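You operate a simulated robot arm through the tools that you are given. There is no shell and no other tool.

You are at the controls of a simulated robot arm. One attempt, no reset.

TASK
Unclamp the teal holder, stand it in its cup and spanner the collet nut back to LOOSE.
Fine: use the ring spanner and put it back. Set down upright: ring spanner.

It is judged by the outcome, as a careful person would: the job done as asked, and still so three seconds after it is handed in. It fails if anything else is knocked over, pushed out of place, dropped, spilled or broken.

THE ROBOT
A 7-joint arm with a two-finger parallel gripper, fixed in place. Base frame: the origin is at the foot of the arm, x ahead of it, y to its left, z up; the work surface is at about z = 0.85. Units: m, rad, N and s.
With the tool pointing down near the work surface it reaches from about 0.42 to 0.9 m from the base axis. Its first joint turns from -2.496 to 2.496 rad. Payload 3 kg.
The TCP is the grasp point between the finger pads, 0.03 m short of the fingertips. In the tool frame z runs along the fingers and y along their closing line. Largest opening 0.094 m; finger width 0.028, thickness 0.01; the body of the gripper, 0.05 by 0.096 m, starts 0.055 m behind the TCP.
Orientation is told as [roll, pitch, yaw] about the base's x, y, z axes, in that order, counted from this pose: with the fingers straight down and closing along the base's y, the tool's x points along the base's -x, its y along +y and its z along -z.

THE INTERFACE
- The arm moves only by the tool apply_moves. Its argument "series" is a list of rows, each a list of 3 entries, a list of its own where there are three numbers: the shift along the tool's x, y, z in units of 40 mm (1.0 is 40 mm), then the turn, a rotation vector about the tool's x, y, z in units of 8 degrees (1.0 is 8 degrees), then the opening, from 0 (shut) to 1 (fully open). In form: [[[tx, ty, tz], [ax, ay, az], claw], ...]. A call has 1 to 20 rows; each row shifts and turns the commanded pose from where the row before left it, along the tool's axes as they then stand. A call with a number of a shift or a turn outside -1 to 1 is refused whole. Rows are played at 5 a second. More than 0.05 m and 0.15 rad between two rows, or a gripper value outside its range, and nothing of the call is played. Where a pose cannot be reached the arm comes as near as it can. A force on the tool above 50 N (or 10 N above the force at the start of the call, whichever is more), or a blocked arm, ends the call early, and 0.2 s more pass. Each finger travels about 0.072 m/s and halts on what it meets, pressing with about 29 N; the grip force reading is that of the motor and also rises with nothing between the fingers. The clock runs only during rows and for 0.2 s after the last one: add rows that do not move to give the fingers time. The reply holds the time, the measured pose of the TCP, the force on the tool along the base axes, the opening and the grip force, in the units named above and with some noise, with the torque about the TCP (base axes, N m) and any sound that the robot's microphone picked up.
- Cameras (640 x 400 px; columns grow to the right, rows downward): "scene" is fixed at [0.0502, -0.5004, 1.6246]; the picture's right is [0.85, -0.52, 0.00], its down [-0.21, -0.34, -0.92] and it looks along [0.48, 0.78, -0.40] (base axes); focal length 343 px, centre (320, 200). "wrist" rides on the gripper at [0.076, 0.014, -0.103] in the tool frame; the picture's right is [-0.18, 0.98, 0.00], its down [-0.75, -0.14, -0.64] and it looks along [-0.63, -0.12, 0.77] (tool axes); focal length 243 px, centre (320, 200). There is no depth. A picture from a camera that has moved, and an enlarged one, comes with that camera's place and axes in the base frame and with its lens.
- camera(camera): a new picture of that camera. It takes no simulated time.
- inspect(camera, box): a new picture of the part [left, top, right, bottom] of that camera's present view, enlarged. It takes no simulated time.
- job_done(): hands the job in; it is judged then, once.

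Places have to be worked out from the pictures, the camera data and where the tool is seen. Open the gripper and draw the arm clear of the work before you hand the job in, unless the task says otherwise.

The tools are called after "Call:" as a command line: name --argument value ..., lists and objects as JSON in quotes. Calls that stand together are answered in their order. apply_moves: Moves the arm, as the interface text tells. Its arguments: {"type":"object","properties":{"series":{"type":"array"}},"required":["series"]} The other tools are called the same way: camera (camera) takes a picture; inspect (camera, box) takes an enlarged picture of a part of a camera's view; job_done () hands the job in.

At the start:

```text
time: 0.0
tool_pos: [0.3651, 0.4843, 1.2133]
tool_rot: [-0.001, 0.0, 0.001]
ft_force: [0.4, 0.1, -0.7]
torque: [-0.04, 0.02, -0.01]
width: 0.094
grasp_force: 0.0
```

scene: 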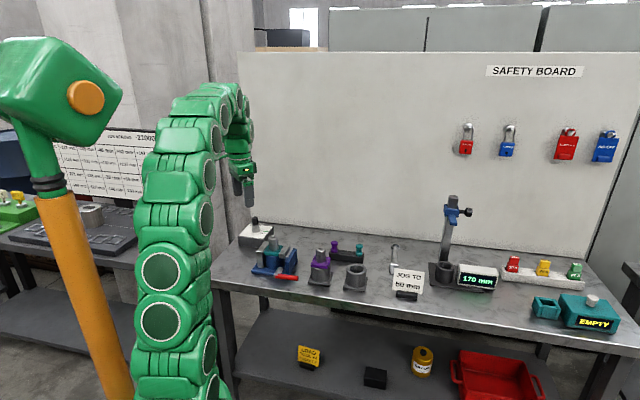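
wrist: 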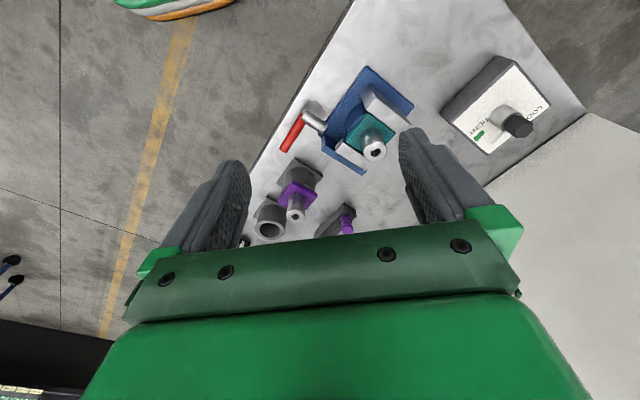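

I start by looking closely at the workbench to identify the vise, teal holder, cup, ring spanner and collet nut.

Call:
inspect --camera "scene" --box '[220, 200, 420, 320]'

Call:
inspect --camera "wrist" --box '[240, 40, 560, 240]'

Call:
inspect --camera "scene" --box '[420, 180, 640, 350]'

```text
3.20 times, centred on (320, 260) of scene
camera zoom: at [0.0502, -0.5004, 1.6246], right [0.85, -0.52, 0.0], down [-0.21, -0.34, -0.92], along [0.48, 0.78, -0.4], focal length 1096 px, centre (320, 8)
```

zoom: 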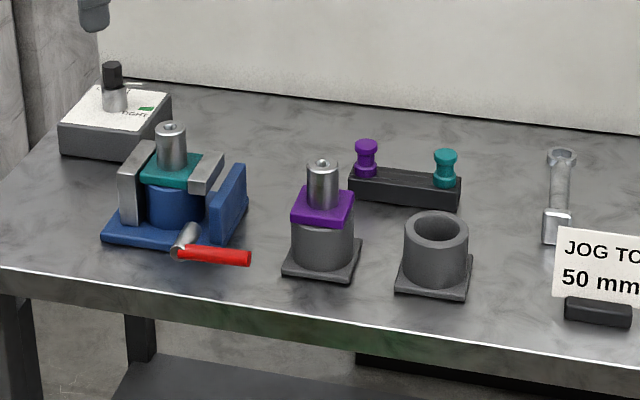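

```text
2.00 times, centred on (400, 140) of wrist
camera zoom: at [0.289, 0.4974, 1.315], right [0.18, 0.98, 0.0], down [0.75, -0.14, 0.64], along [0.63, -0.12, -0.77], focal length 485 px, centre (160, 320)
```

zoom: 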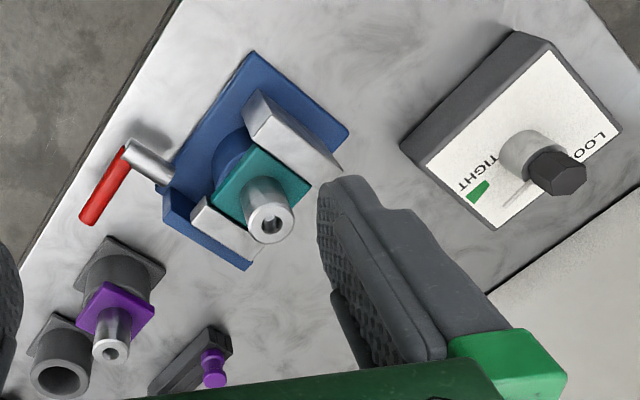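

```text
2.35 times, centred on (530, 265) of scene
camera zoom: at [0.0502, -0.5004, 1.6246], right [0.85, -0.52, 0.0], down [-0.21, -0.34, -0.92], along [0.48, 0.78, -0.4], focal length 806 px, centre (-174, 47)
```

zoom: 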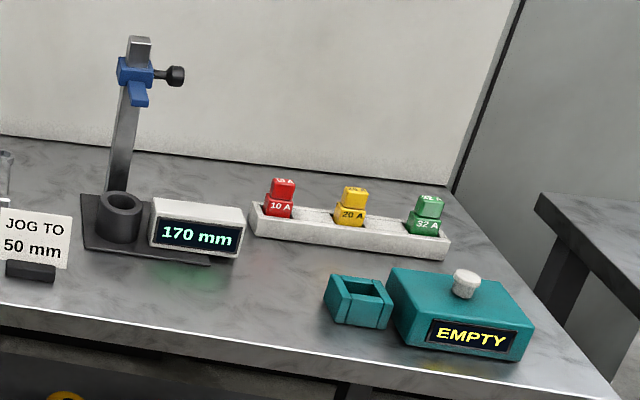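

The blue vise at roughly (0.49, 0.55) holds the teal holder, the empty grey cup is beside the purple holder, and the TIGHT/LOOSE box with a hex nut is at about (0.52, 0.80). I look more closely at the spanner and the other details.

Call:
inspect --camera "scene" --box '[370, 235, 434, 275]'

Call:
inspect --camera "scene" --box '[236, 212, 316, 288]'

Call:
inspect --camera "scene" --box '[300, 230, 380, 295]'

Call:
inspect --camera "wrist" --box '[430, 40, 570, 170]'

Call:
inspect --camera "wrist" --box '[230, 130, 370, 250]'

Call:
inspect --camera "scene" --box '[280, 330, 560, 400]'

```text
10.00 times, centred on (402, 255) of scene
camera zoom: at [0.0502, -0.5004, 1.6246], right [0.85, -0.52, 0.0], down [-0.21, -0.34, -0.92], along [0.48, 0.78, -0.4], focal length 3426 px, centre (-500, -350)
```

zoom: 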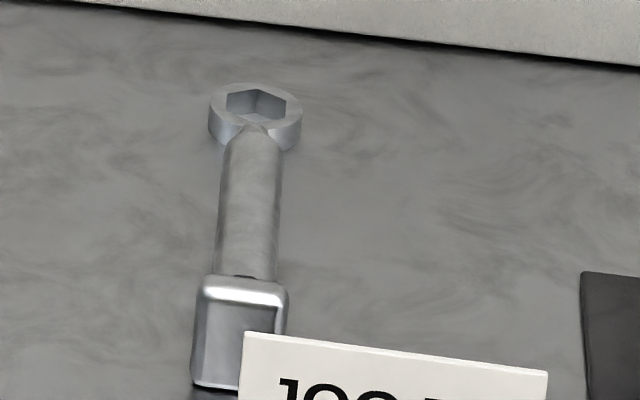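

```text
5.26 times, centred on (276, 250) of scene
camera zoom: at [0.0502, -0.5004, 1.6246], right [0.85, -0.52, 0.0], down [-0.21, -0.34, -0.92], along [0.48, 0.78, -0.4], focal length 1803 px, centre (552, -63)
```

zoom: 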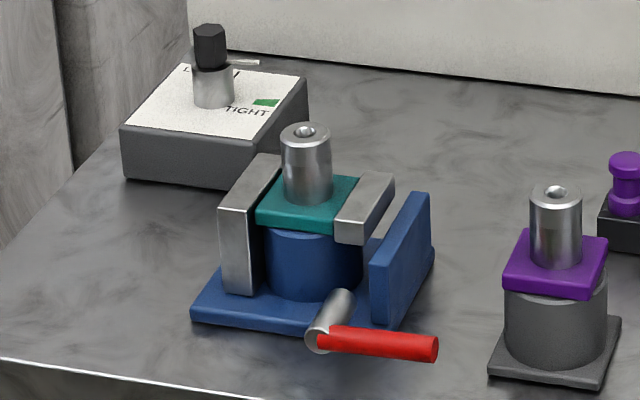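

```text
6.15 times, centred on (340, 262) of scene
camera zoom: at [0.0502, -0.5004, 1.6246], right [0.85, -0.52, 0.0], down [-0.21, -0.34, -0.92], along [0.48, 0.78, -0.4], focal length 2108 px, centre (197, -185)
```

zoom: 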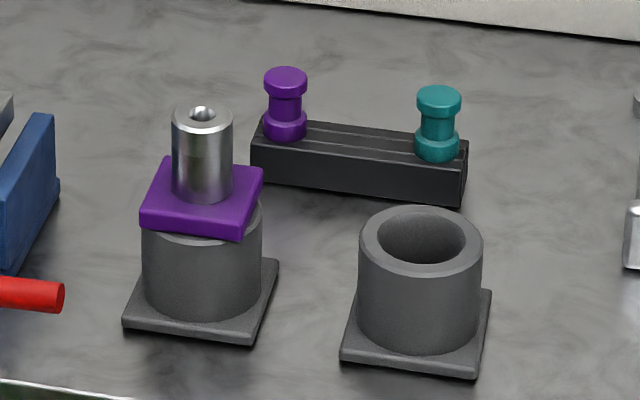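

```text
3.08 times, centred on (500, 105) of wrist
camera zoom: at [0.289, 0.4974, 1.315], right [0.18, 0.98, 0.0], down [0.75, -0.14, 0.64], along [0.63, -0.12, -0.77], focal length 746 px, centre (-234, 492)
```

zoom: 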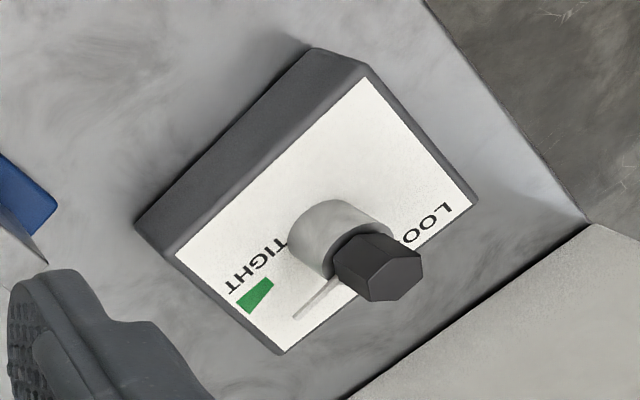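

```text
3.33 times, centred on (300, 190) of wrist
camera zoom: at [0.289, 0.4974, 1.315], right [0.18, 0.98, 0.0], down [0.75, -0.14, 0.64], along [0.63, -0.12, -0.77], focal length 809 px, centre (387, 233)
```

zoom: 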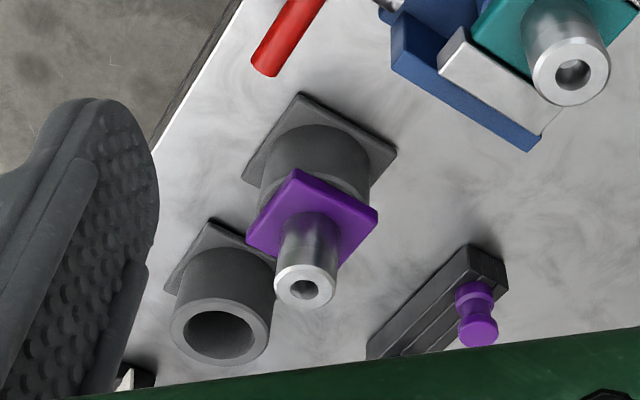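

```text
2.29 times, centred on (420, 365) of scene
camera zoom: at [0.0502, -0.5004, 1.6246], right [0.85, -0.52, 0.0], down [-0.21, -0.34, -0.92], along [0.48, 0.78, -0.4], focal length 783 px, centre (91, -177)
```

zoom: 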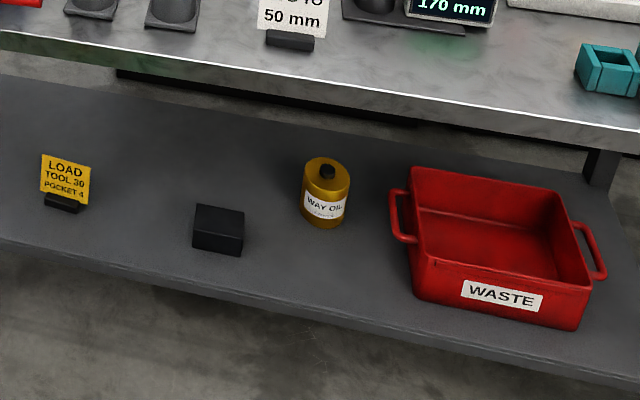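

The pointer on the nut box sits at the green TIGHT mark, and the spanner looks like a ring with a shaft and an upright grip block at roughly (0.85, 0.28). I move the wrist camera nearer the vise to get better geometry.

Call:
apply_moves --series '[[[-0.06, 0.44, 0.8], [0, 0, 0], 1], [[-0.06, 0.44, 0.8], [0, 0, 0], 1], [[-0.06, 0.44, 0.8], [0, 0, 0], 1], [[-0.06, 0.44, 0.8], [0, 0, 0], 1], [[-0.06, 0.44, 0.8], [0, 0, 0], 1]]'

Call:
camera --camera "wrist"

Call:
camera --camera "scene"

```text
time: 1.2
tool_pos: [0.378, 0.5722, 1.0525]
tool_rot: [0.003, 0.001, 0.0]
ft_force: [0.1, -0.8, 1.0]
torque: [0.03, -0.04, 0.02]
width: 0.0942
grasp_force: 0.1
```

```text
taken
camera wrist: at [0.3015, 0.5856, 1.1554], right [0.18, 0.98, 0.0], down [0.75, -0.14, 0.64], along [0.63, -0.12, -0.77], focal length 243 px, centre (320, 200)
```

wrist: 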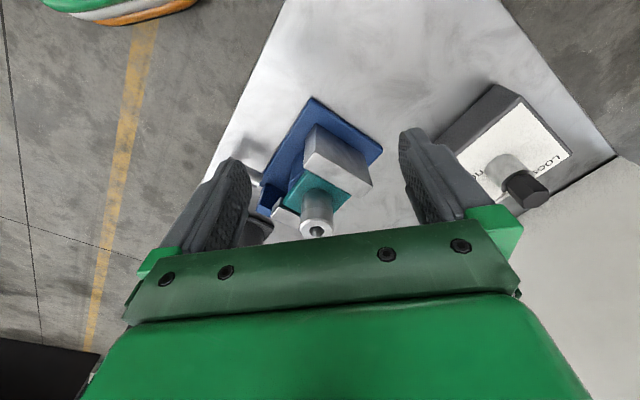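

```text
taken
```

scene: 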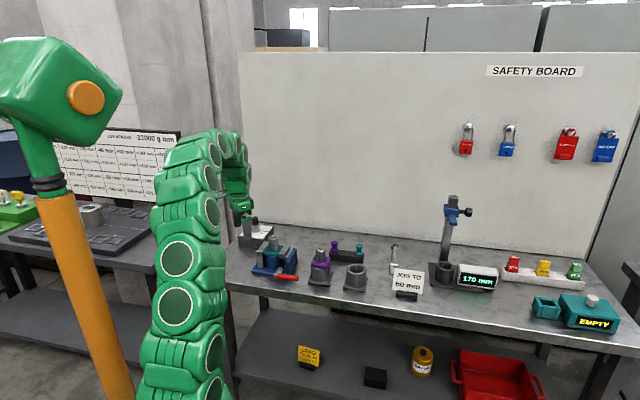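

The gripper hides part of the vise here. I go to the right, above the table, to look at the spanner and the cups from a better spot.

Call:
apply_moves --series '[[[-0.68, -0.805, -0.25], [0, 0, 0], 1], [[-0.68, -0.805, -0.25], [0, 0, 0], 1], [[-0.68, -0.805, -0.25], [0, 0, 0], 1], [[-0.68, -0.805, -0.25], [0, 0, 0], 1], [[-0.68, -0.805, -0.25], [0, 0, 0], 1], [[-0.68, -0.805, -0.25], [0, 0, 0], 1], [[-0.68, -0.805, -0.25], [0, 0, 0], 1], [[-0.68, -0.805, -0.25], [0, 0, 0], 1], [[-0.68, -0.805, -0.25], [0, 0, 0], 1], [[-0.68, -0.805, -0.25], [0, 0, 0], 1]]'

Call:
camera --camera "wrist"

Call:
camera --camera "scene"

```text
time: 3.4
tool_pos: [0.6467, 0.2498, 1.1536]
tool_rot: [-0.001, 0.003, 0.002]
ft_force: [-0.2, -0.7, -0.6]
torque: [-0.01, -0.02, 0.01]
width: 0.094
grasp_force: 0.1
```

```text
taken
camera wrist: at [0.5717, 0.2634, 1.2554], right [0.18, 0.98, 0.0], down [0.76, -0.14, 0.64], along [0.63, -0.12, -0.77], focal length 243 px, centre (320, 200)
```

wrist: 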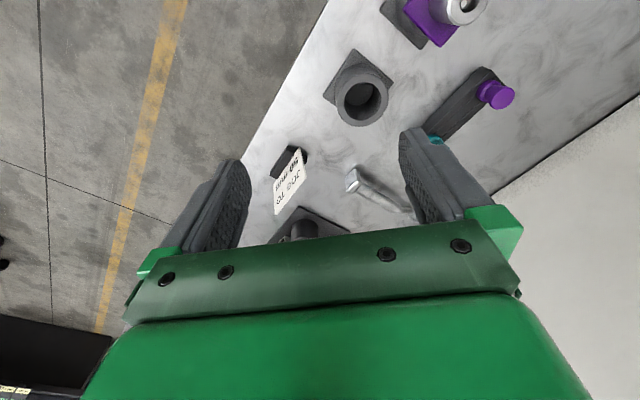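

```text
taken
```

scene: 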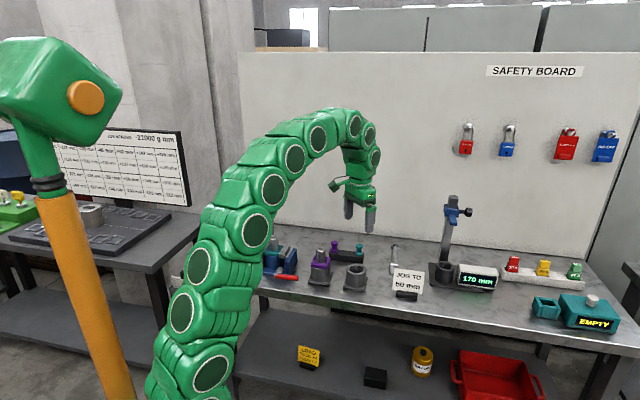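

Call:
inspect --camera "wrist" --box '[320, 140, 440, 225]'

Call:
inspect --camera "wrist" --box '[240, 0, 520, 220]'

```text
4.71 times, centred on (380, 182) of wrist
camera zoom: at [0.5717, 0.2634, 1.2554], right [0.18, 0.98, 0.0], down [0.76, -0.14, 0.64], along [0.63, -0.12, -0.77], focal length 1142 px, centre (38, 282)
```

zoom: 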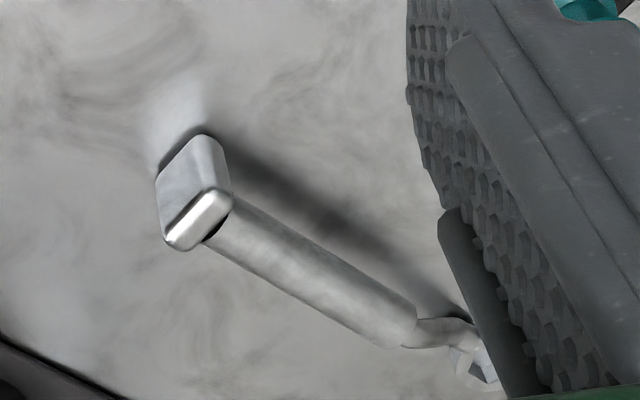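

```text
1.82 times, centred on (380, 110) of wrist
camera zoom: at [0.5717, 0.2634, 1.2554], right [0.18, 0.98, 0.0], down [0.76, -0.14, 0.64], along [0.63, -0.12, -0.77], focal length 441 px, centre (211, 364)
```

zoom: 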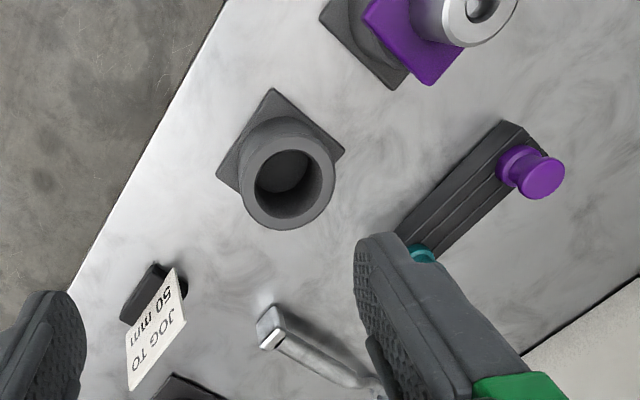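

The spanner lies with its grip block end at about (0.85, 0.276) and its ring at about (0.97, 0.39), along the 45° table direction. Next I move to the front of the vise with the wrist turned 45° to look at its lever and jaws.

Call:
apply_moves --series '[[[0.719, 0.55, 0], [0, 0, 0], 1], [[0.719, 0.55, 0], [0, 0, 0], 1], [[0.719, 0.55, 0], [0, 0, 0], 1], [[0.719, 0.55, 0], [0, 0, 0], 1], [[0.719, 0.55, 0], [0, 0, 0], 1], [[0.719, 0.55, 0], [0, 0, 0], 1], [[0.719, 0.55, 0], [0, 0, 0], 1], [[0.719, 0.55, 0], [0, 0, 0], 1], [[0.719, 0.55, 0], [0, 0, 0], 1], [[0, 0, 0], [0, 0, -0.94], 1], [[0, 0, 0], [0, 0, -0.94], 1], [[0, 0, 0], [0, 0, -0.94], 1], [[0, 0, 0], [0, 0, -0.94], 1], [[0, 0, 0], [0, 0, -0.94], 1], [[0, 0, 0], [0, 0, -0.94], 1]]'

Call:
camera --camera "wrist"

```text
time: 6.6
tool_pos: [0.3894, 0.4465, 1.1522]
tool_rot: [-0.001, -0.001, 0.791]
ft_force: [-0.4, 0.2, 0.2]
torque: [0.0, 0.02, 0.0]
width: 0.094
grasp_force: 0.1
```

```text
taken
camera wrist: at [0.3264, 0.4028, 1.2549], right [-0.57, 0.82, 0.0], down [0.63, 0.44, 0.64], along [0.53, 0.37, -0.77], focal length 243 px, centre (320, 200)
```

wrist: 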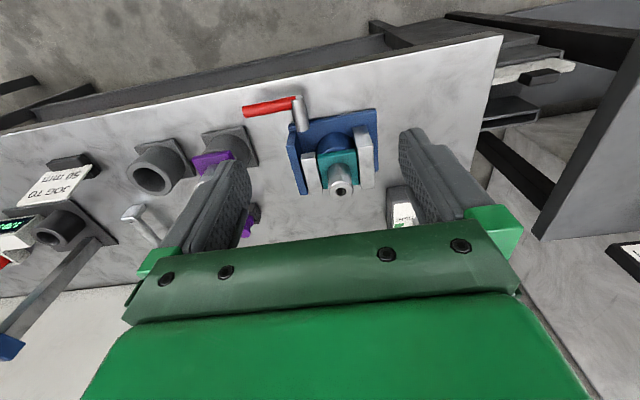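

Call:
inspect --camera "wrist" --box '[230, 80, 400, 210]'

Call:
inspect --camera "scene" --box '[236, 212, 316, 288]'

```text
3.08 times, centred on (315, 145) of wrist
camera zoom: at [0.3264, 0.4028, 1.2549], right [-0.57, 0.82, 0.0], down [0.63, 0.44, 0.64], along [0.53, 0.37, -0.77], focal length 746 px, centre (335, 369)
```

zoom: 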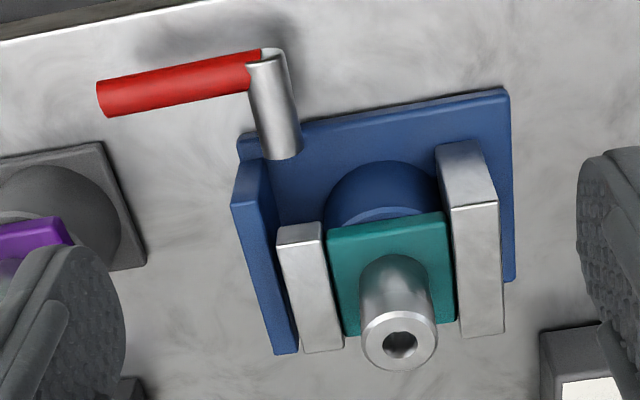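

```text
5.26 times, centred on (276, 250) of scene
camera zoom: at [0.0502, -0.5004, 1.6246], right [0.85, -0.52, 0.0], down [-0.21, -0.34, -0.92], along [0.48, 0.78, -0.4], focal length 1803 px, centre (552, -63)
```

zoom: 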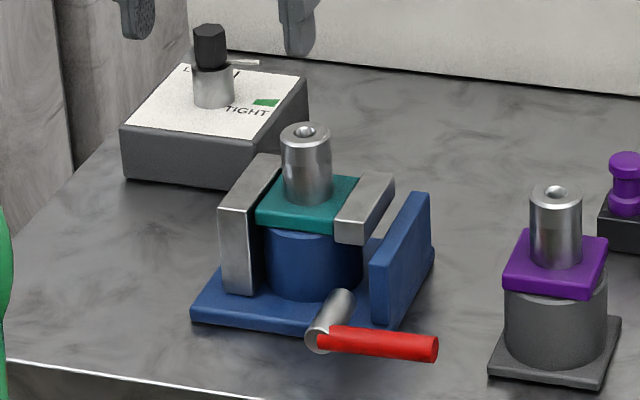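

The lever is horizontal at about z≈0.89, pivoting on a shaft that points to the table front; the lever runs from (0.44, 0.44) to (0.50, 0.385). I turn the wrist so the fingers close across it, and hover above it.

Call:
apply_moves --series '[[[0, 0, 0], [0, 0, 0.941], 1], [[0, 0, 0], [0, 0, 0.941], 1], [[0, 0, 0], [0, 0, 0.941], 1], [[0, 0, 0], [0, 0, 0.941], 1], [[0, 0, 0], [0, 0, 0.941], 1], [[0, 0, 0], [0, 0, 0.941], 1], [[0, 0, 0], [0, 0, 0.941], 1], [[0, 0, 0], [0, 0, 0.941], 1], [[0, 0, 0], [0, 0, 0.941], 1], [[0, 0, 0], [0, 0, 0.941], 1], [[0, 0, 0], [0, 0, 0.941], 1], [[0, 0, 0], [0, 0, 0.941], 1], [[-0.502, 0.17, 0.76], [0, 0, 0], 0.7], [[-0.502, 0.17, 0.76], [0, 0, 0], 0.7], [[-0.502, 0.17, 0.76], [0, 0, 0], 0.7], [[-0.502, 0.17, 0.76], [0, 0, 0], 0.7], [[-0.502, 0.17, 0.76], [0, 0, 0], 0.7]]'

Call:
camera --camera "wrist"

Call:
inspect --camera "scene" --box '[220, 190, 340, 290]'

```text
time: 10.2
tool_pos: [0.4858, 0.403, 0.999]
tool_rot: [0.0, -0.001, -0.786]
ft_force: [0.0, -0.2, -1.0]
torque: [0.0, -0.01, -0.02]
width: 0.066
grasp_force: 0.2
```

```text
taken
camera wrist: at [0.443, 0.4659, 1.101], right [0.83, 0.56, 0.0], down [0.43, -0.63, 0.64], along [0.36, -0.53, -0.77], focal length 243 px, centre (320, 200)
```

wrist: 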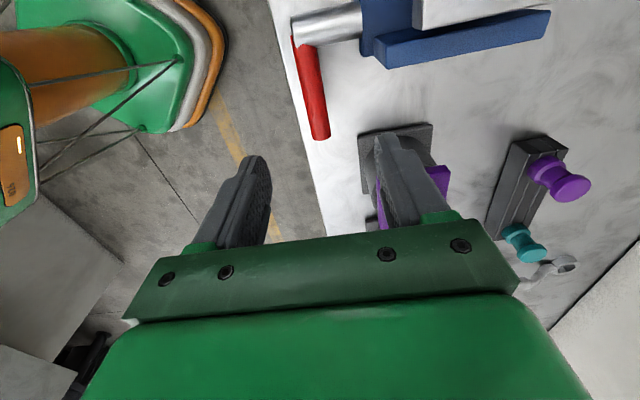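

```text
4.00 times, centred on (280, 240) of scene
camera zoom: at [0.0502, -0.5004, 1.6246], right [0.85, -0.52, 0.0], down [-0.21, -0.34, -0.92], along [0.48, 0.78, -0.4], focal length 1370 px, centre (480, 40)
```

zoom: 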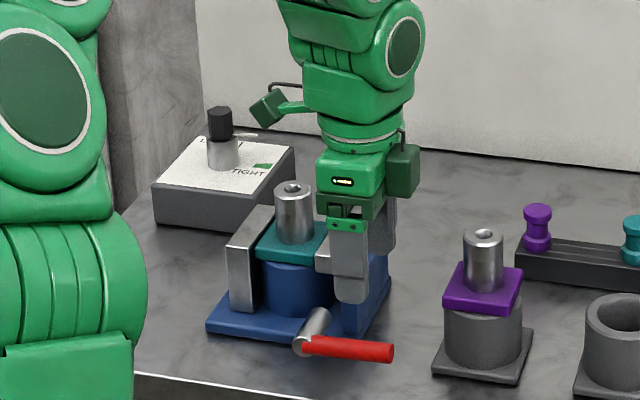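

The lever end measures at (0.500, 0.385, 0.89), directly under and between the fingers. I lower straight down around it.

Call:
apply_moves --series '[[[0, -0.03, 0.67], [0, 0, 0], 0.7], [[0, -0.03, 0.67], [0, 0, 0], 0.7], [[0, -0.03, 0.67], [0, 0, 0], 0.7], [[0, -0.01, 0.67], [0, 0, 0], 0.7], [[0, 0, 0], [0, 0, 0], 0.7]]'

Call:
inspect --camera "scene" --box '[240, 210, 340, 290]'

Call:
camera --camera "wrist"

```text
time: 11.4
tool_pos: [0.482, 0.3978, 0.8929]
tool_rot: [-0.001, 0.0, -0.79]
ft_force: [-0.3, 0.4, 0.1]
torque: [-0.03, 0.01, 0.0]
width: 0.0656
grasp_force: 0.1
```

```text
5.00 times, centred on (290, 250) of scene
camera zoom: at [0.0502, -0.5004, 1.6246], right [0.85, -0.52, 0.0], down [-0.21, -0.34, -0.92], along [0.48, 0.78, -0.4], focal length 1713 px, centre (470, -50)
```

zoom: 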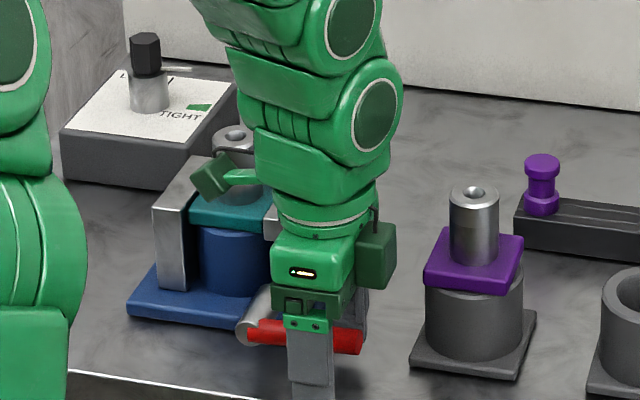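

```text
taken
camera wrist: at [0.4393, 0.4609, 0.9949], right [0.83, 0.56, 0.0], down [0.43, -0.63, 0.64], along [0.36, -0.53, -0.77], focal length 243 px, centre (320, 200)
```

wrist: 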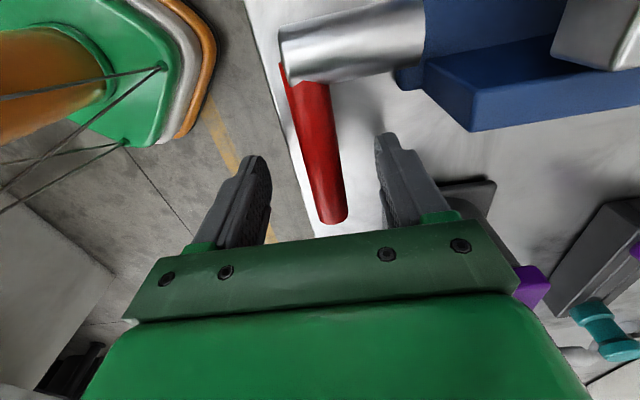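

The lever is between the fingers, centred in q. I close on it.

Call:
apply_moves --series '[[[0, 0, 0], [0, 0, 0], 0.1], [[0, 0, 0], [0, 0, 0], 0.1], [[0, 0, 0], [0, 0, 0], 0.1], [[0, 0, 0], [0, 0, 0], 0.1]]'

Call:
camera --camera "wrist"

```text
time: 12.4
tool_pos: [0.4831, 0.3975, 0.8921]
tool_rot: [0.002, 0.0, -0.788]
ft_force: [24.0, 21.8, 2.9]
torque: [0.09, -0.01, 0.06]
width: 0.028
grasp_force: 15.7
```

```text
taken
camera wrist: at [0.4399, 0.4616, 0.9957], right [0.83, 0.56, 0.0], down [0.43, -0.64, 0.64], along [0.36, -0.53, -0.77], focal length 243 px, centre (320, 200)
```

wrist: 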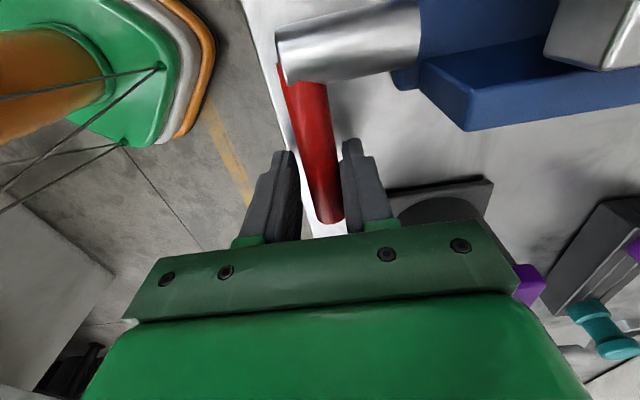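

The reaction shows only the inner finger touching, so the lever is about 6 mm further in than the tool centre. I shift the tool +6 mm along its y to centre it and finish the grip.

Call:
apply_moves --series '[[[0, 0.08, 0], [0, 0, 0], 0.1], [[0, 0.08, 0], [0, 0, 0], 0.1], [[0, 0, 0], [0, 0, 0], 0.1], [[0, 0, 0], [0, 0, 0], 0.05]]'

Call:
camera --camera "wrist"

```text
time: 13.4
tool_pos: [0.4837, 0.3999, 0.8915]
tool_rot: [-0.006, 0.0, -0.79]
ft_force: [-36.1, -27.2, 13.9]
torque: [0.42, 0.57, 0.18]
width: 0.0222
grasp_force: 44.6
```

```text
taken
camera wrist: at [0.4425, 0.4642, 0.9949], right [0.83, 0.56, 0.0], down [0.43, -0.63, 0.64], along [0.36, -0.53, -0.77], focal length 243 px, centre (320, 200)
```

wrist: 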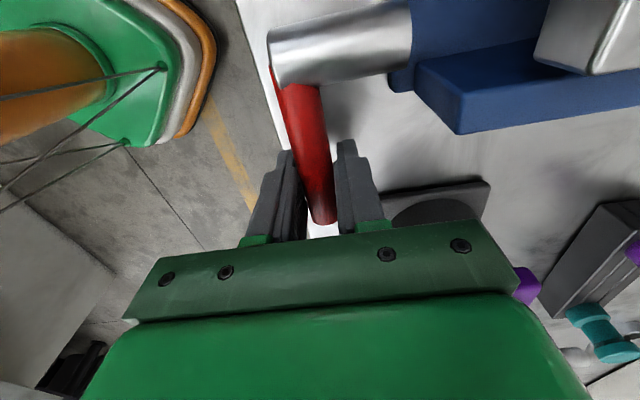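

Both fingers now hold the lever but I overshot slightly (net −45 N along q). I ease back about 3.5 mm to relieve the side load.

Call:
apply_moves --series '[[[0, -0.045, 0], [0, 0, 0], 0.05], [[0, -0.045, 0], [0, 0, 0], 0.05], [[0, 0, 0], [0, 0, 0], 0.05]]'

```text
time: 14.2
tool_pos: [0.4855, 0.4001, 0.8926]
tool_rot: [0.004, 0.001, -0.791]
ft_force: [17.3, 10.5, -22.0]
torque: [-0.79, -0.75, 0.15]
width: 0.0223
grasp_force: 44.7
```

Loads are moderate and the lever is held (width 22 mm). I start swinging it upward about its pivot, with a small 15° arc to test.

Call:
apply_moves --series '[[[0.006, 0, -0.098], [0, 0, 0], 0.05], [[0.007, 0, -0.098], [0, 0, 0], 0.05], [[0.019, 0, -0.097], [0, 0, 0], 0.05], [[0.02, 0, -0.096], [0, 0, 0], 0.05]]'

Call:
camera --camera "wrist"

Call:
inspect --camera "scene" --box '[240, 210, 340, 290]'

```text
time: 15.2
tool_pos: [0.4815, 0.4018, 0.9099]
tool_rot: [0.002, 0.001, -0.791]
ft_force: [19.5, 18.7, 4.5]
torque: [0.36, -0.12, 0.16]
width: 0.0198
grasp_force: 13.4
```

```text
taken
camera wrist: at [0.4389, 0.4651, 1.0117], right [0.83, 0.56, 0.0], down [0.43, -0.63, 0.64], along [0.36, -0.53, -0.77], focal length 243 px, centre (320, 200)
```

wrist: 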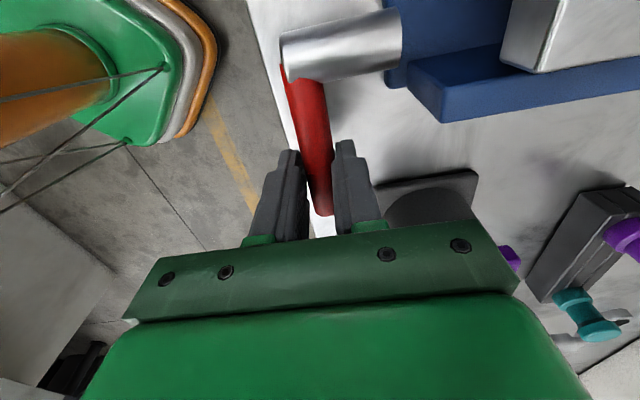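

```text
5.00 times, centred on (290, 250) of scene
camera zoom: at [0.0502, -0.5004, 1.6246], right [0.85, -0.52, 0.0], down [-0.21, -0.34, -0.92], along [0.48, 0.78, -0.4], focal length 1713 px, centre (470, -50)
```

zoom: 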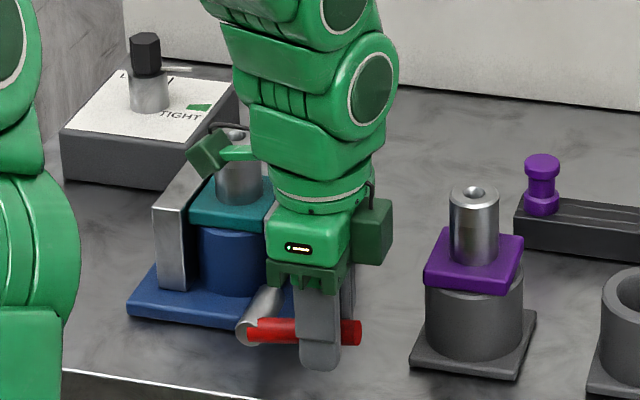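

The lever has turned roughly 12° so far. I continue the arc to about 45°, with a small correction in y to relieve side force.

Call:
apply_moves --series '[[[0.063, 0.0125, -0.186], [0, 0, 0], 0.05], [[0.087, 0.0125, -0.176], [0, 0, 0], 0.05], [[0.109, 0.0125, -0.163], [0, 0, 0], 0.05], [[0.129, 0.0125, -0.148], [0, 0, 0], 0.05]]'

Call:
camera --camera "wrist"

Call:
inspect --camera "scene" --box '[240, 210, 340, 290]'

```text
time: 16.2
tool_pos: [0.4719, 0.4119, 0.935]
tool_rot: [-0.001, -0.001, -0.788]
ft_force: [25.0, 0.9, -14.9]
torque: [-0.71, -1.2, 0.2]
width: 0.0176
grasp_force: 45.1
```

```text
taken
camera wrist: at [0.4301, 0.476, 1.0372], right [0.83, 0.56, 0.0], down [0.43, -0.63, 0.64], along [0.36, -0.53, -0.77], focal length 243 px, centre (320, 200)
```

wrist: 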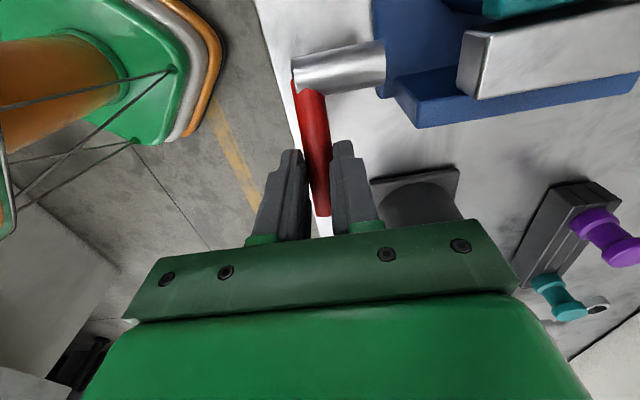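

```text
5.00 times, centred on (290, 250) of scene
camera zoom: at [0.0502, -0.5004, 1.6246], right [0.85, -0.52, 0.0], down [-0.21, -0.34, -0.92], along [0.48, 0.78, -0.4], focal length 1713 px, centre (470, -50)
```

zoom: 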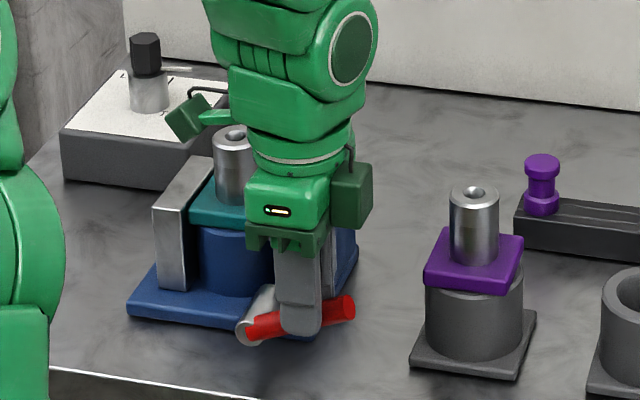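

The lever follows but sits low in the fingers (lever at about 25–30°). I open, drop about 15 mm for a better grip, and close again.

Call:
apply_moves --series '[[[0, 0, 0], [0, 0, 0], 0.45], [[0, 0, 0], [0, 0, 0], 0.45], [[0, 0, 0], [0, 0, 0], 0.45]]'

Call:
camera --camera "wrist"

Call:
inspect --camera "scene" --box '[240, 210, 340, 290]'

```text
time: 17.0
tool_pos: [0.4727, 0.4133, 0.9354]
tool_rot: [0.0, -0.001, -0.788]
ft_force: [0.0, 0.4, -0.2]
torque: [0.0, -0.05, 0.0]
width: 0.0422
grasp_force: 0.0
```

```text
taken
camera wrist: at [0.4293, 0.4769, 1.0381], right [0.83, 0.56, 0.0], down [0.43, -0.63, 0.64], along [0.36, -0.53, -0.77], focal length 243 px, centre (320, 200)
```

wrist: 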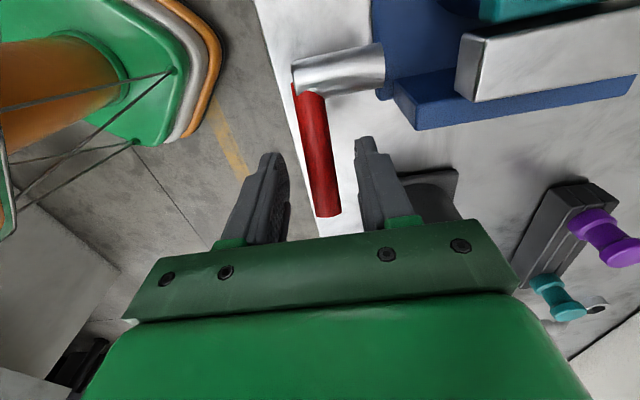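

```text
5.00 times, centred on (290, 250) of scene
camera zoom: at [0.0502, -0.5004, 1.6246], right [0.85, -0.52, 0.0], down [-0.21, -0.34, -0.92], along [0.48, 0.78, -0.4], focal length 1713 px, centre (470, -50)
```

zoom: 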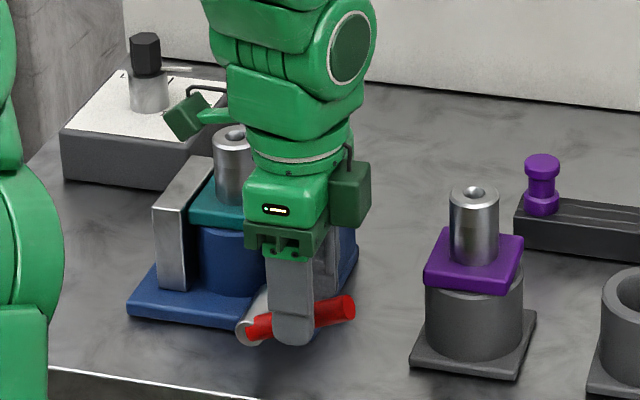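

The lever stays put at about 25° when released. I move down and slightly outward so it sits deeper between the pads, and re-grip.

Call:
apply_moves --series '[[[-0.1, 0, 0.37], [0, 0, 0], 0.45], [[-0.1, 0, 0.37], [0, 0, 0], 0.45], [[0, 0, 0], [0, 0, 0], 0.05], [[0, 0, 0], [0, 0, 0], 0.05], [[0, 0, 0], [0, 0, 0], 0.05]]'

Call:
camera --camera "wrist"

```text
time: 18.2
tool_pos: [0.4774, 0.4074, 0.907]
tool_rot: [-0.001, 0.0, -0.79]
ft_force: [-17.1, -15.2, -5.4]
torque: [-0.05, -0.14, 0.17]
width: 0.0219
grasp_force: 44.8
```

```text
taken
camera wrist: at [0.4352, 0.4711, 1.0083], right [0.83, 0.56, 0.0], down [0.43, -0.63, 0.64], along [0.36, -0.53, -0.77], focal length 243 px, centre (320, 200)
```

wrist: 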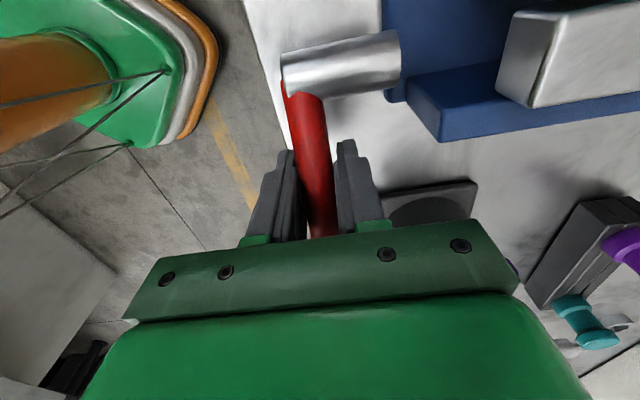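

Solid grip again with 22 mm width. I continue the arc from about 25° to 57°.

Call:
apply_moves --series '[[[0.046, -0.03, -0.084], [0, 0, 0], 0.05], [[0.047, 0, -0.084], [0, 0, 0], 0.05], [[0.058, 0, -0.077], [0, 0, 0], 0.05], [[0.058, 0, -0.076], [0, 0, 0], 0.05], [[0.068, 0, -0.068], [0, 0, 0], 0.05], [[0.068, 0, -0.068], [0, 0, 0], 0.05], [[0.076, 0, -0.058], [0, 0, 0], 0.05], [[0.077, 0, -0.058], [0, 0, 0], 0.05]]'

Call:
camera --camera "wrist"

Call:
inspect --camera "scene" --box '[240, 210, 340, 290]'

```text
time: 20.0
tool_pos: [0.4636, 0.4222, 0.9294]
tool_rot: [0.002, -0.002, -0.788]
ft_force: [37.5, 0.0, -1.7]
torque: [-0.58, -0.64, 0.22]
width: 0.0221
grasp_force: 45.0
```

```text
taken
camera wrist: at [0.4207, 0.4848, 1.0312], right [0.83, 0.56, 0.0], down [0.43, -0.63, 0.64], along [0.36, -0.53, -0.77], focal length 243 px, centre (320, 200)
```

wrist: 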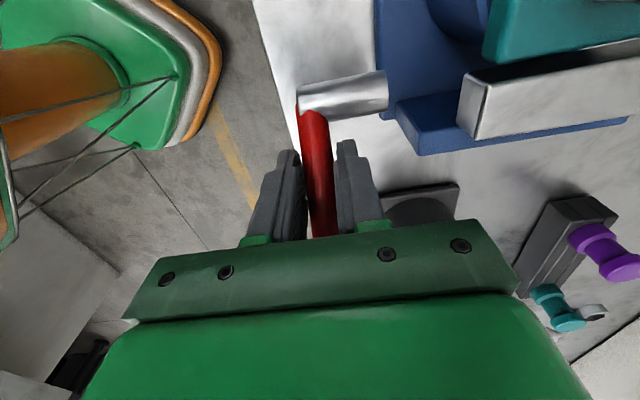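

```text
5.00 times, centred on (290, 250) of scene
camera zoom: at [0.0502, -0.5004, 1.6246], right [0.85, -0.52, 0.0], down [-0.21, -0.34, -0.92], along [0.48, 0.78, -0.4], focal length 1713 px, centre (470, -50)
```

zoom: 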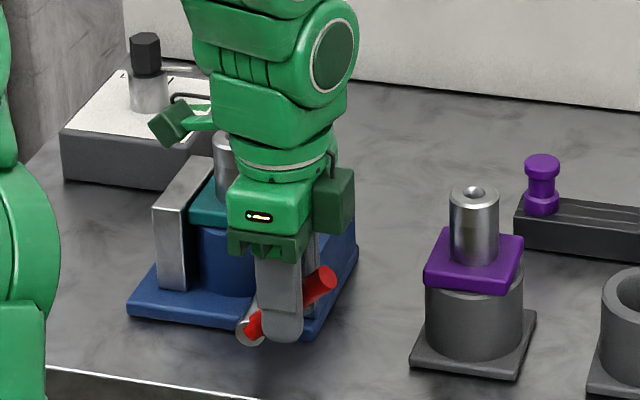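

The lever is now around 50–55°. I continue toward vertical.

Call:
apply_moves --series '[[[0.084, 0.03, -0.047], [0, 0, 0], 0.05], [[0.084, 0.01, -0.046], [0, 0, 0], 0.05], [[0.089, 0, -0.035], [0, 0, 0], 0.05], [[0.09, 0, -0.034], [0, 0, 0], 0.05], [[0.093, 0, -0.022], [0, 0, 0], 0.05], [[0.094, 0, -0.021], [0, 0, 0], 0.05], [[0.095, 0, -0.009], [0, 0, 0], 0.05], [[0.096, 0, -0.008], [0, 0, 0], 0.05]]'

Call:
camera --camera "wrist"

Call:
inspect --camera "scene" --box '[240, 210, 340, 290]'

```text
time: 21.8
tool_pos: [0.4431, 0.4417, 0.9382]
tool_rot: [-0.003, 0.001, -0.787]
ft_force: [4.7, -42.9, 0.9]
torque: [-1.56, -0.45, -0.25]
width: 0.0176
grasp_force: 45.3
```

```text
taken
camera wrist: at [0.4011, 0.5053, 1.0402], right [0.83, 0.56, 0.0], down [0.43, -0.63, 0.64], along [0.36, -0.53, -0.77], focal length 243 px, centre (320, 200)
```

wrist: 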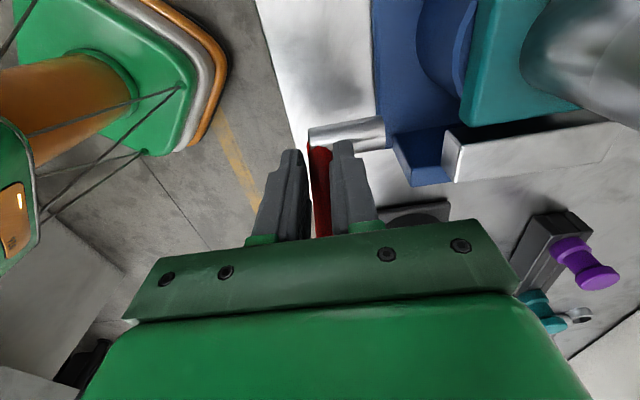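

```text
5.00 times, centred on (290, 250) of scene
camera zoom: at [0.0502, -0.5004, 1.6246], right [0.85, -0.52, 0.0], down [-0.21, -0.34, -0.92], along [0.48, 0.78, -0.4], focal length 1713 px, centre (470, -50)
```

zoom: 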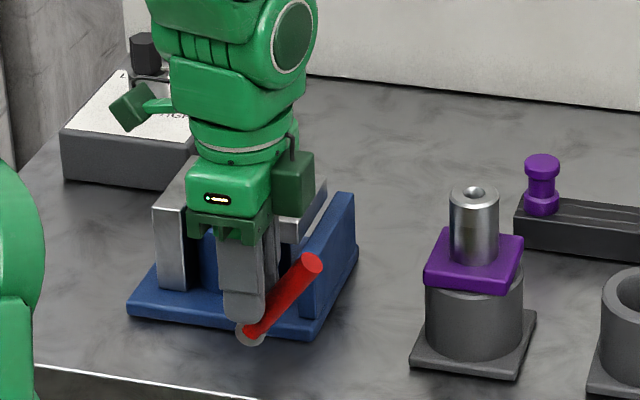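

The fingers slipped past; the lever is at about 55°. I open, rise clear and look at whether the jaw has moved.

Call:
apply_moves --series '[[[0, 0, 0], [0, 0, 0], 0.5], [[0, 0, 0], [0, 0, 0], 0.5], [[0, 0, 0], [0, 0, 0], 0.5], [[0, 0, -0.7], [0, 0, 0], 0.5], [[0, 0, -0.7], [0, 0, 0], 0.5], [[0, 0, -0.7], [0, 0, 0], 0.5]]'

Call:
camera --camera "wrist"

Call:
inspect --camera "scene" --box '[240, 210, 340, 290]'

```text
time: 23.2
tool_pos: [0.444, 0.4439, 1.0226]
tool_rot: [-0.002, 0.0, -0.789]
ft_force: [0.2, -0.4, 0.9]
torque: [0.01, 0.01, 0.01]
width: 0.0471
grasp_force: 0.0
```

```text
taken
camera wrist: at [0.4014, 0.5076, 1.1249], right [0.83, 0.56, 0.0], down [0.43, -0.63, 0.64], along [0.36, -0.53, -0.77], focal length 243 px, centre (320, 200)
```

wrist: 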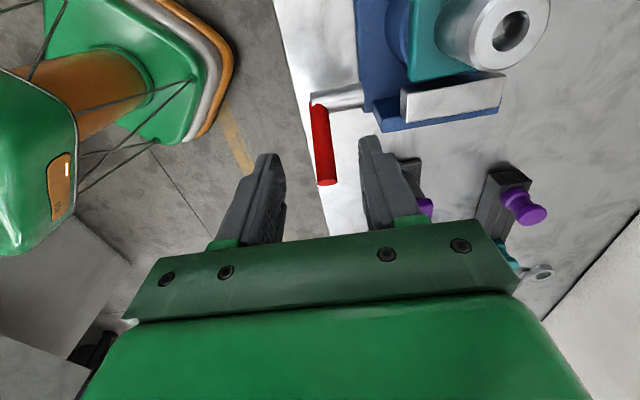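

```text
5.00 times, centred on (290, 250) of scene
camera zoom: at [0.0502, -0.5004, 1.6246], right [0.85, -0.52, 0.0], down [-0.21, -0.34, -0.92], along [0.48, 0.78, -0.4], focal length 1713 px, centre (470, -50)
```

zoom: 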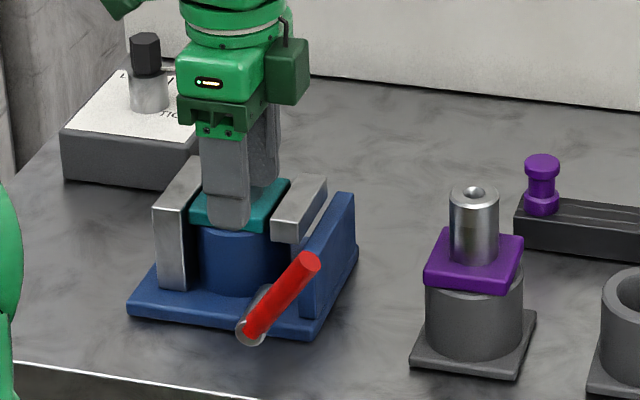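

The jaw appears to have moved right towards the blue wall. I look at the gap closely before pushing the lever any further.

Call:
inspect --camera "wrist" --box '[290, 0, 560, 200]'

Call:
inspect --camera "scene" --box '[256, 230, 316, 280]'

```text
2.00 times, centred on (425, 100) of wrist
camera zoom: at [0.4014, 0.5076, 1.1249], right [0.83, 0.56, 0.0], down [0.43, -0.63, 0.64], along [0.36, -0.53, -0.77], focal length 485 px, centre (110, 400)
```

zoom: 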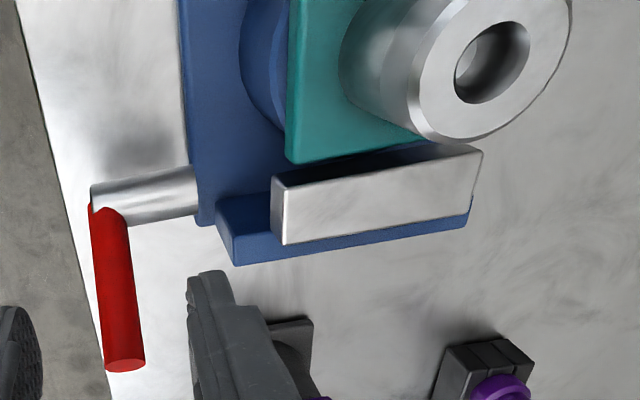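

```text
8.00 times, centred on (286, 255) of scene
camera zoom: at [0.0502, -0.5004, 1.6246], right [0.85, -0.52, 0.0], down [-0.21, -0.34, -0.92], along [0.48, 0.78, -0.4], focal length 2741 px, centre (592, -240)
```

zoom: 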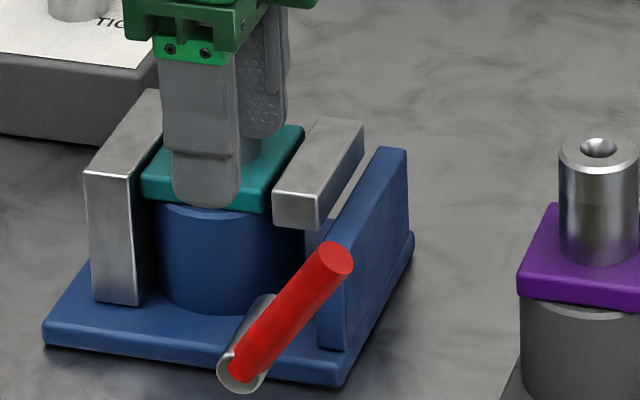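

There is a small gap now, but I want the lever fully home. I close the fingers, go to the right of the lever and push its end further left.

Call:
apply_moves --series '[[[-0.71, -0.01, 0], [0, 0, 0], 0], [[-0.71, -0.01, 0], [0, 0, 0], 0], [[-0.71, -0.01, 0], [0, 0, 0], 0], [[0, 0, 0.6], [0, 0, 0], 0], [[0, 0, 0.6], [0, 0, 0], 0], [[0, 0, 0.6], [0, 0, 0], 0], [[0, 0, 0], [0, 0, 0], 0]]'

Call:
inspect --camera "scene" --box '[240, 210, 340, 290]'

Call:
camera --camera "wrist"

```text
time: 24.8
tool_pos: [0.5015, 0.3825, 0.9483]
tool_rot: [-0.002, 0.0, -0.789]
ft_force: [-0.9, -0.4, -0.8]
torque: [-0.02, -0.03, 0.04]
width: 0.0
grasp_force: 29.6
```

```text
5.00 times, centred on (290, 250) of scene
camera zoom: at [0.0502, -0.5004, 1.6246], right [0.85, -0.52, 0.0], down [-0.21, -0.34, -0.92], along [0.48, 0.78, -0.4], focal length 1713 px, centre (470, -50)
```

zoom: 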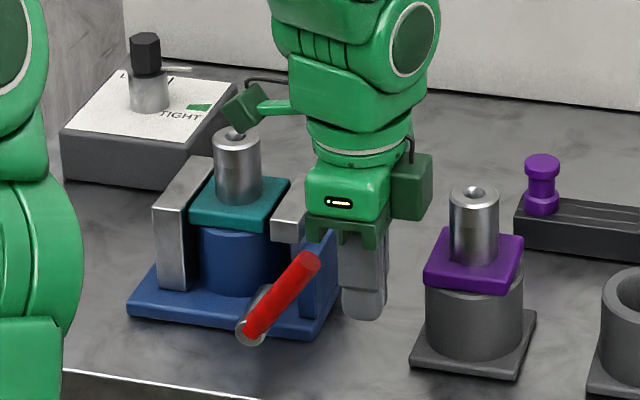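

```text
taken
camera wrist: at [0.4599, 0.4464, 1.0499], right [0.83, 0.56, 0.0], down [0.43, -0.63, 0.64], along [0.36, -0.53, -0.77], focal length 243 px, centre (320, 200)
```

wrist: 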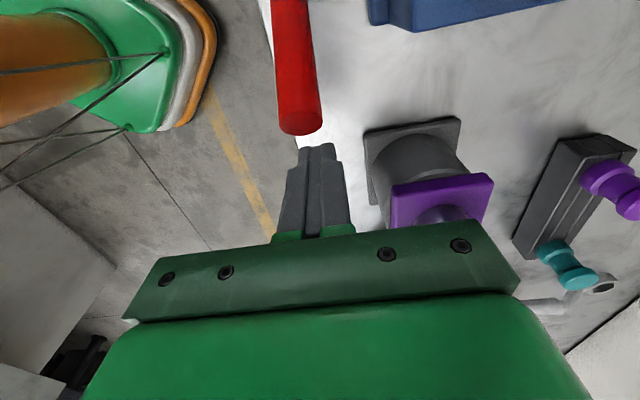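

The closed fingers are just right of the lever end and in line with it. I push it left in small steps.

Call:
apply_moves --series '[[[0.2, 0, 0], [0, 0, 0], 0], [[0.2, 0, 0], [0, 0, 0], 0], [[0.1, 0, 0], [0, 0, 0], 0], [[0.1, 0, 0], [0, 0, 0], 0], [[0.1, 0, 0], [0, 0, 0], 0], [[0.1, 0, 0], [0, 0, 0], 0], [[0.1, 0, 0], [0, 0, 0], 0]]'

Call:
inspect --camera "scene" --box '[240, 210, 340, 290]'

```text
time: 26.4
tool_pos: [0.478, 0.4072, 0.9494]
tool_rot: [0.001, 0.0, -0.788]
ft_force: [2.4, -2.1, 2.3]
torque: [0.07, 0.03, -0.02]
width: 0.0001
grasp_force: 28.6
```

```text
5.00 times, centred on (290, 250) of scene
camera zoom: at [0.0502, -0.5004, 1.6246], right [0.85, -0.52, 0.0], down [-0.21, -0.34, -0.92], along [0.48, 0.78, -0.4], focal length 1713 px, centre (470, -50)
```

zoom: 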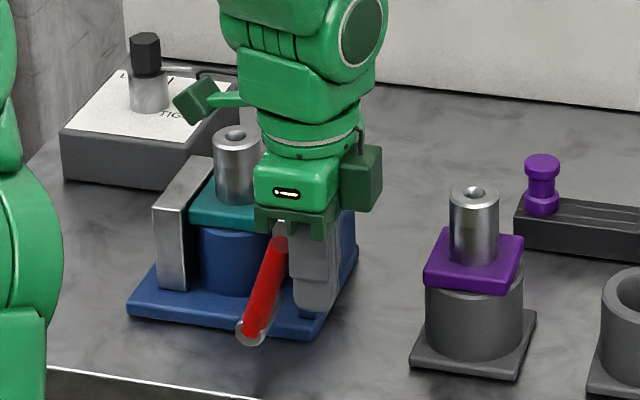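

The lever turns easily (about 3 N). I continue pushing it through vertical.

Call:
apply_moves --series '[[[0.1, 0, 0], [0, 0, 0], 0], [[0.1, 0, 0], [0, 0, 0], 0], [[0.1, 0, 0], [0, 0, 0], 0], [[0.1, 0, 0], [0, 0, 0], 0], [[0.1, 0, 0], [0, 0, 0], 0]]'

Call:
inspect --camera "scene" --box '[240, 210, 340, 290]'

```text
time: 27.6
tool_pos: [0.4638, 0.4212, 0.9488]
tool_rot: [-0.001, 0.001, -0.788]
ft_force: [1.8, -3.1, 0.9]
torque: [0.04, 0.03, 0.01]
width: 0.0001
grasp_force: 28.8
```

```text
5.00 times, centred on (290, 250) of scene
camera zoom: at [0.0502, -0.5004, 1.6246], right [0.85, -0.52, 0.0], down [-0.21, -0.34, -0.92], along [0.48, 0.78, -0.4], focal length 1713 px, centre (470, -50)
```

zoom: 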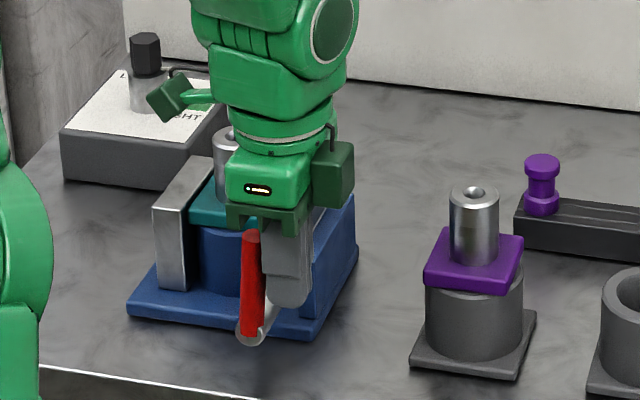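

The lever is almost upright. I continue with smaller steps to find the end stop.

Call:
apply_moves --series '[[[0.06, 0, 0], [0, 0, 0], 0], [[0.06, 0, 0], [0, 0, 0], 0], [[0.06, 0, 0], [0, 0, 0], 0], [[0.06, 0, 0], [0, 0, 0], 0], [[0, 0, 0], [0, 0, 0], 0]]'

Call:
inspect --camera "scene" --box '[240, 210, 340, 290]'

```text
time: 28.8
tool_pos: [0.457, 0.4273, 0.9501]
tool_rot: [0.0, 0.0, -0.789]
ft_force: [27.8, -25.1, 8.4]
torque: [-0.27, -0.22, -0.07]
width: 0.0003
grasp_force: 28.4
```

```text
5.00 times, centred on (290, 250) of scene
camera zoom: at [0.0502, -0.5004, 1.6246], right [0.85, -0.52, 0.0], down [-0.21, -0.34, -0.92], along [0.48, 0.78, -0.4], focal length 1713 px, centre (470, -50)
```

zoom: 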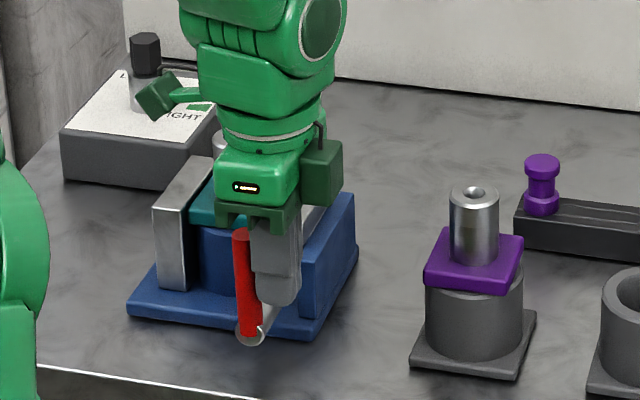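

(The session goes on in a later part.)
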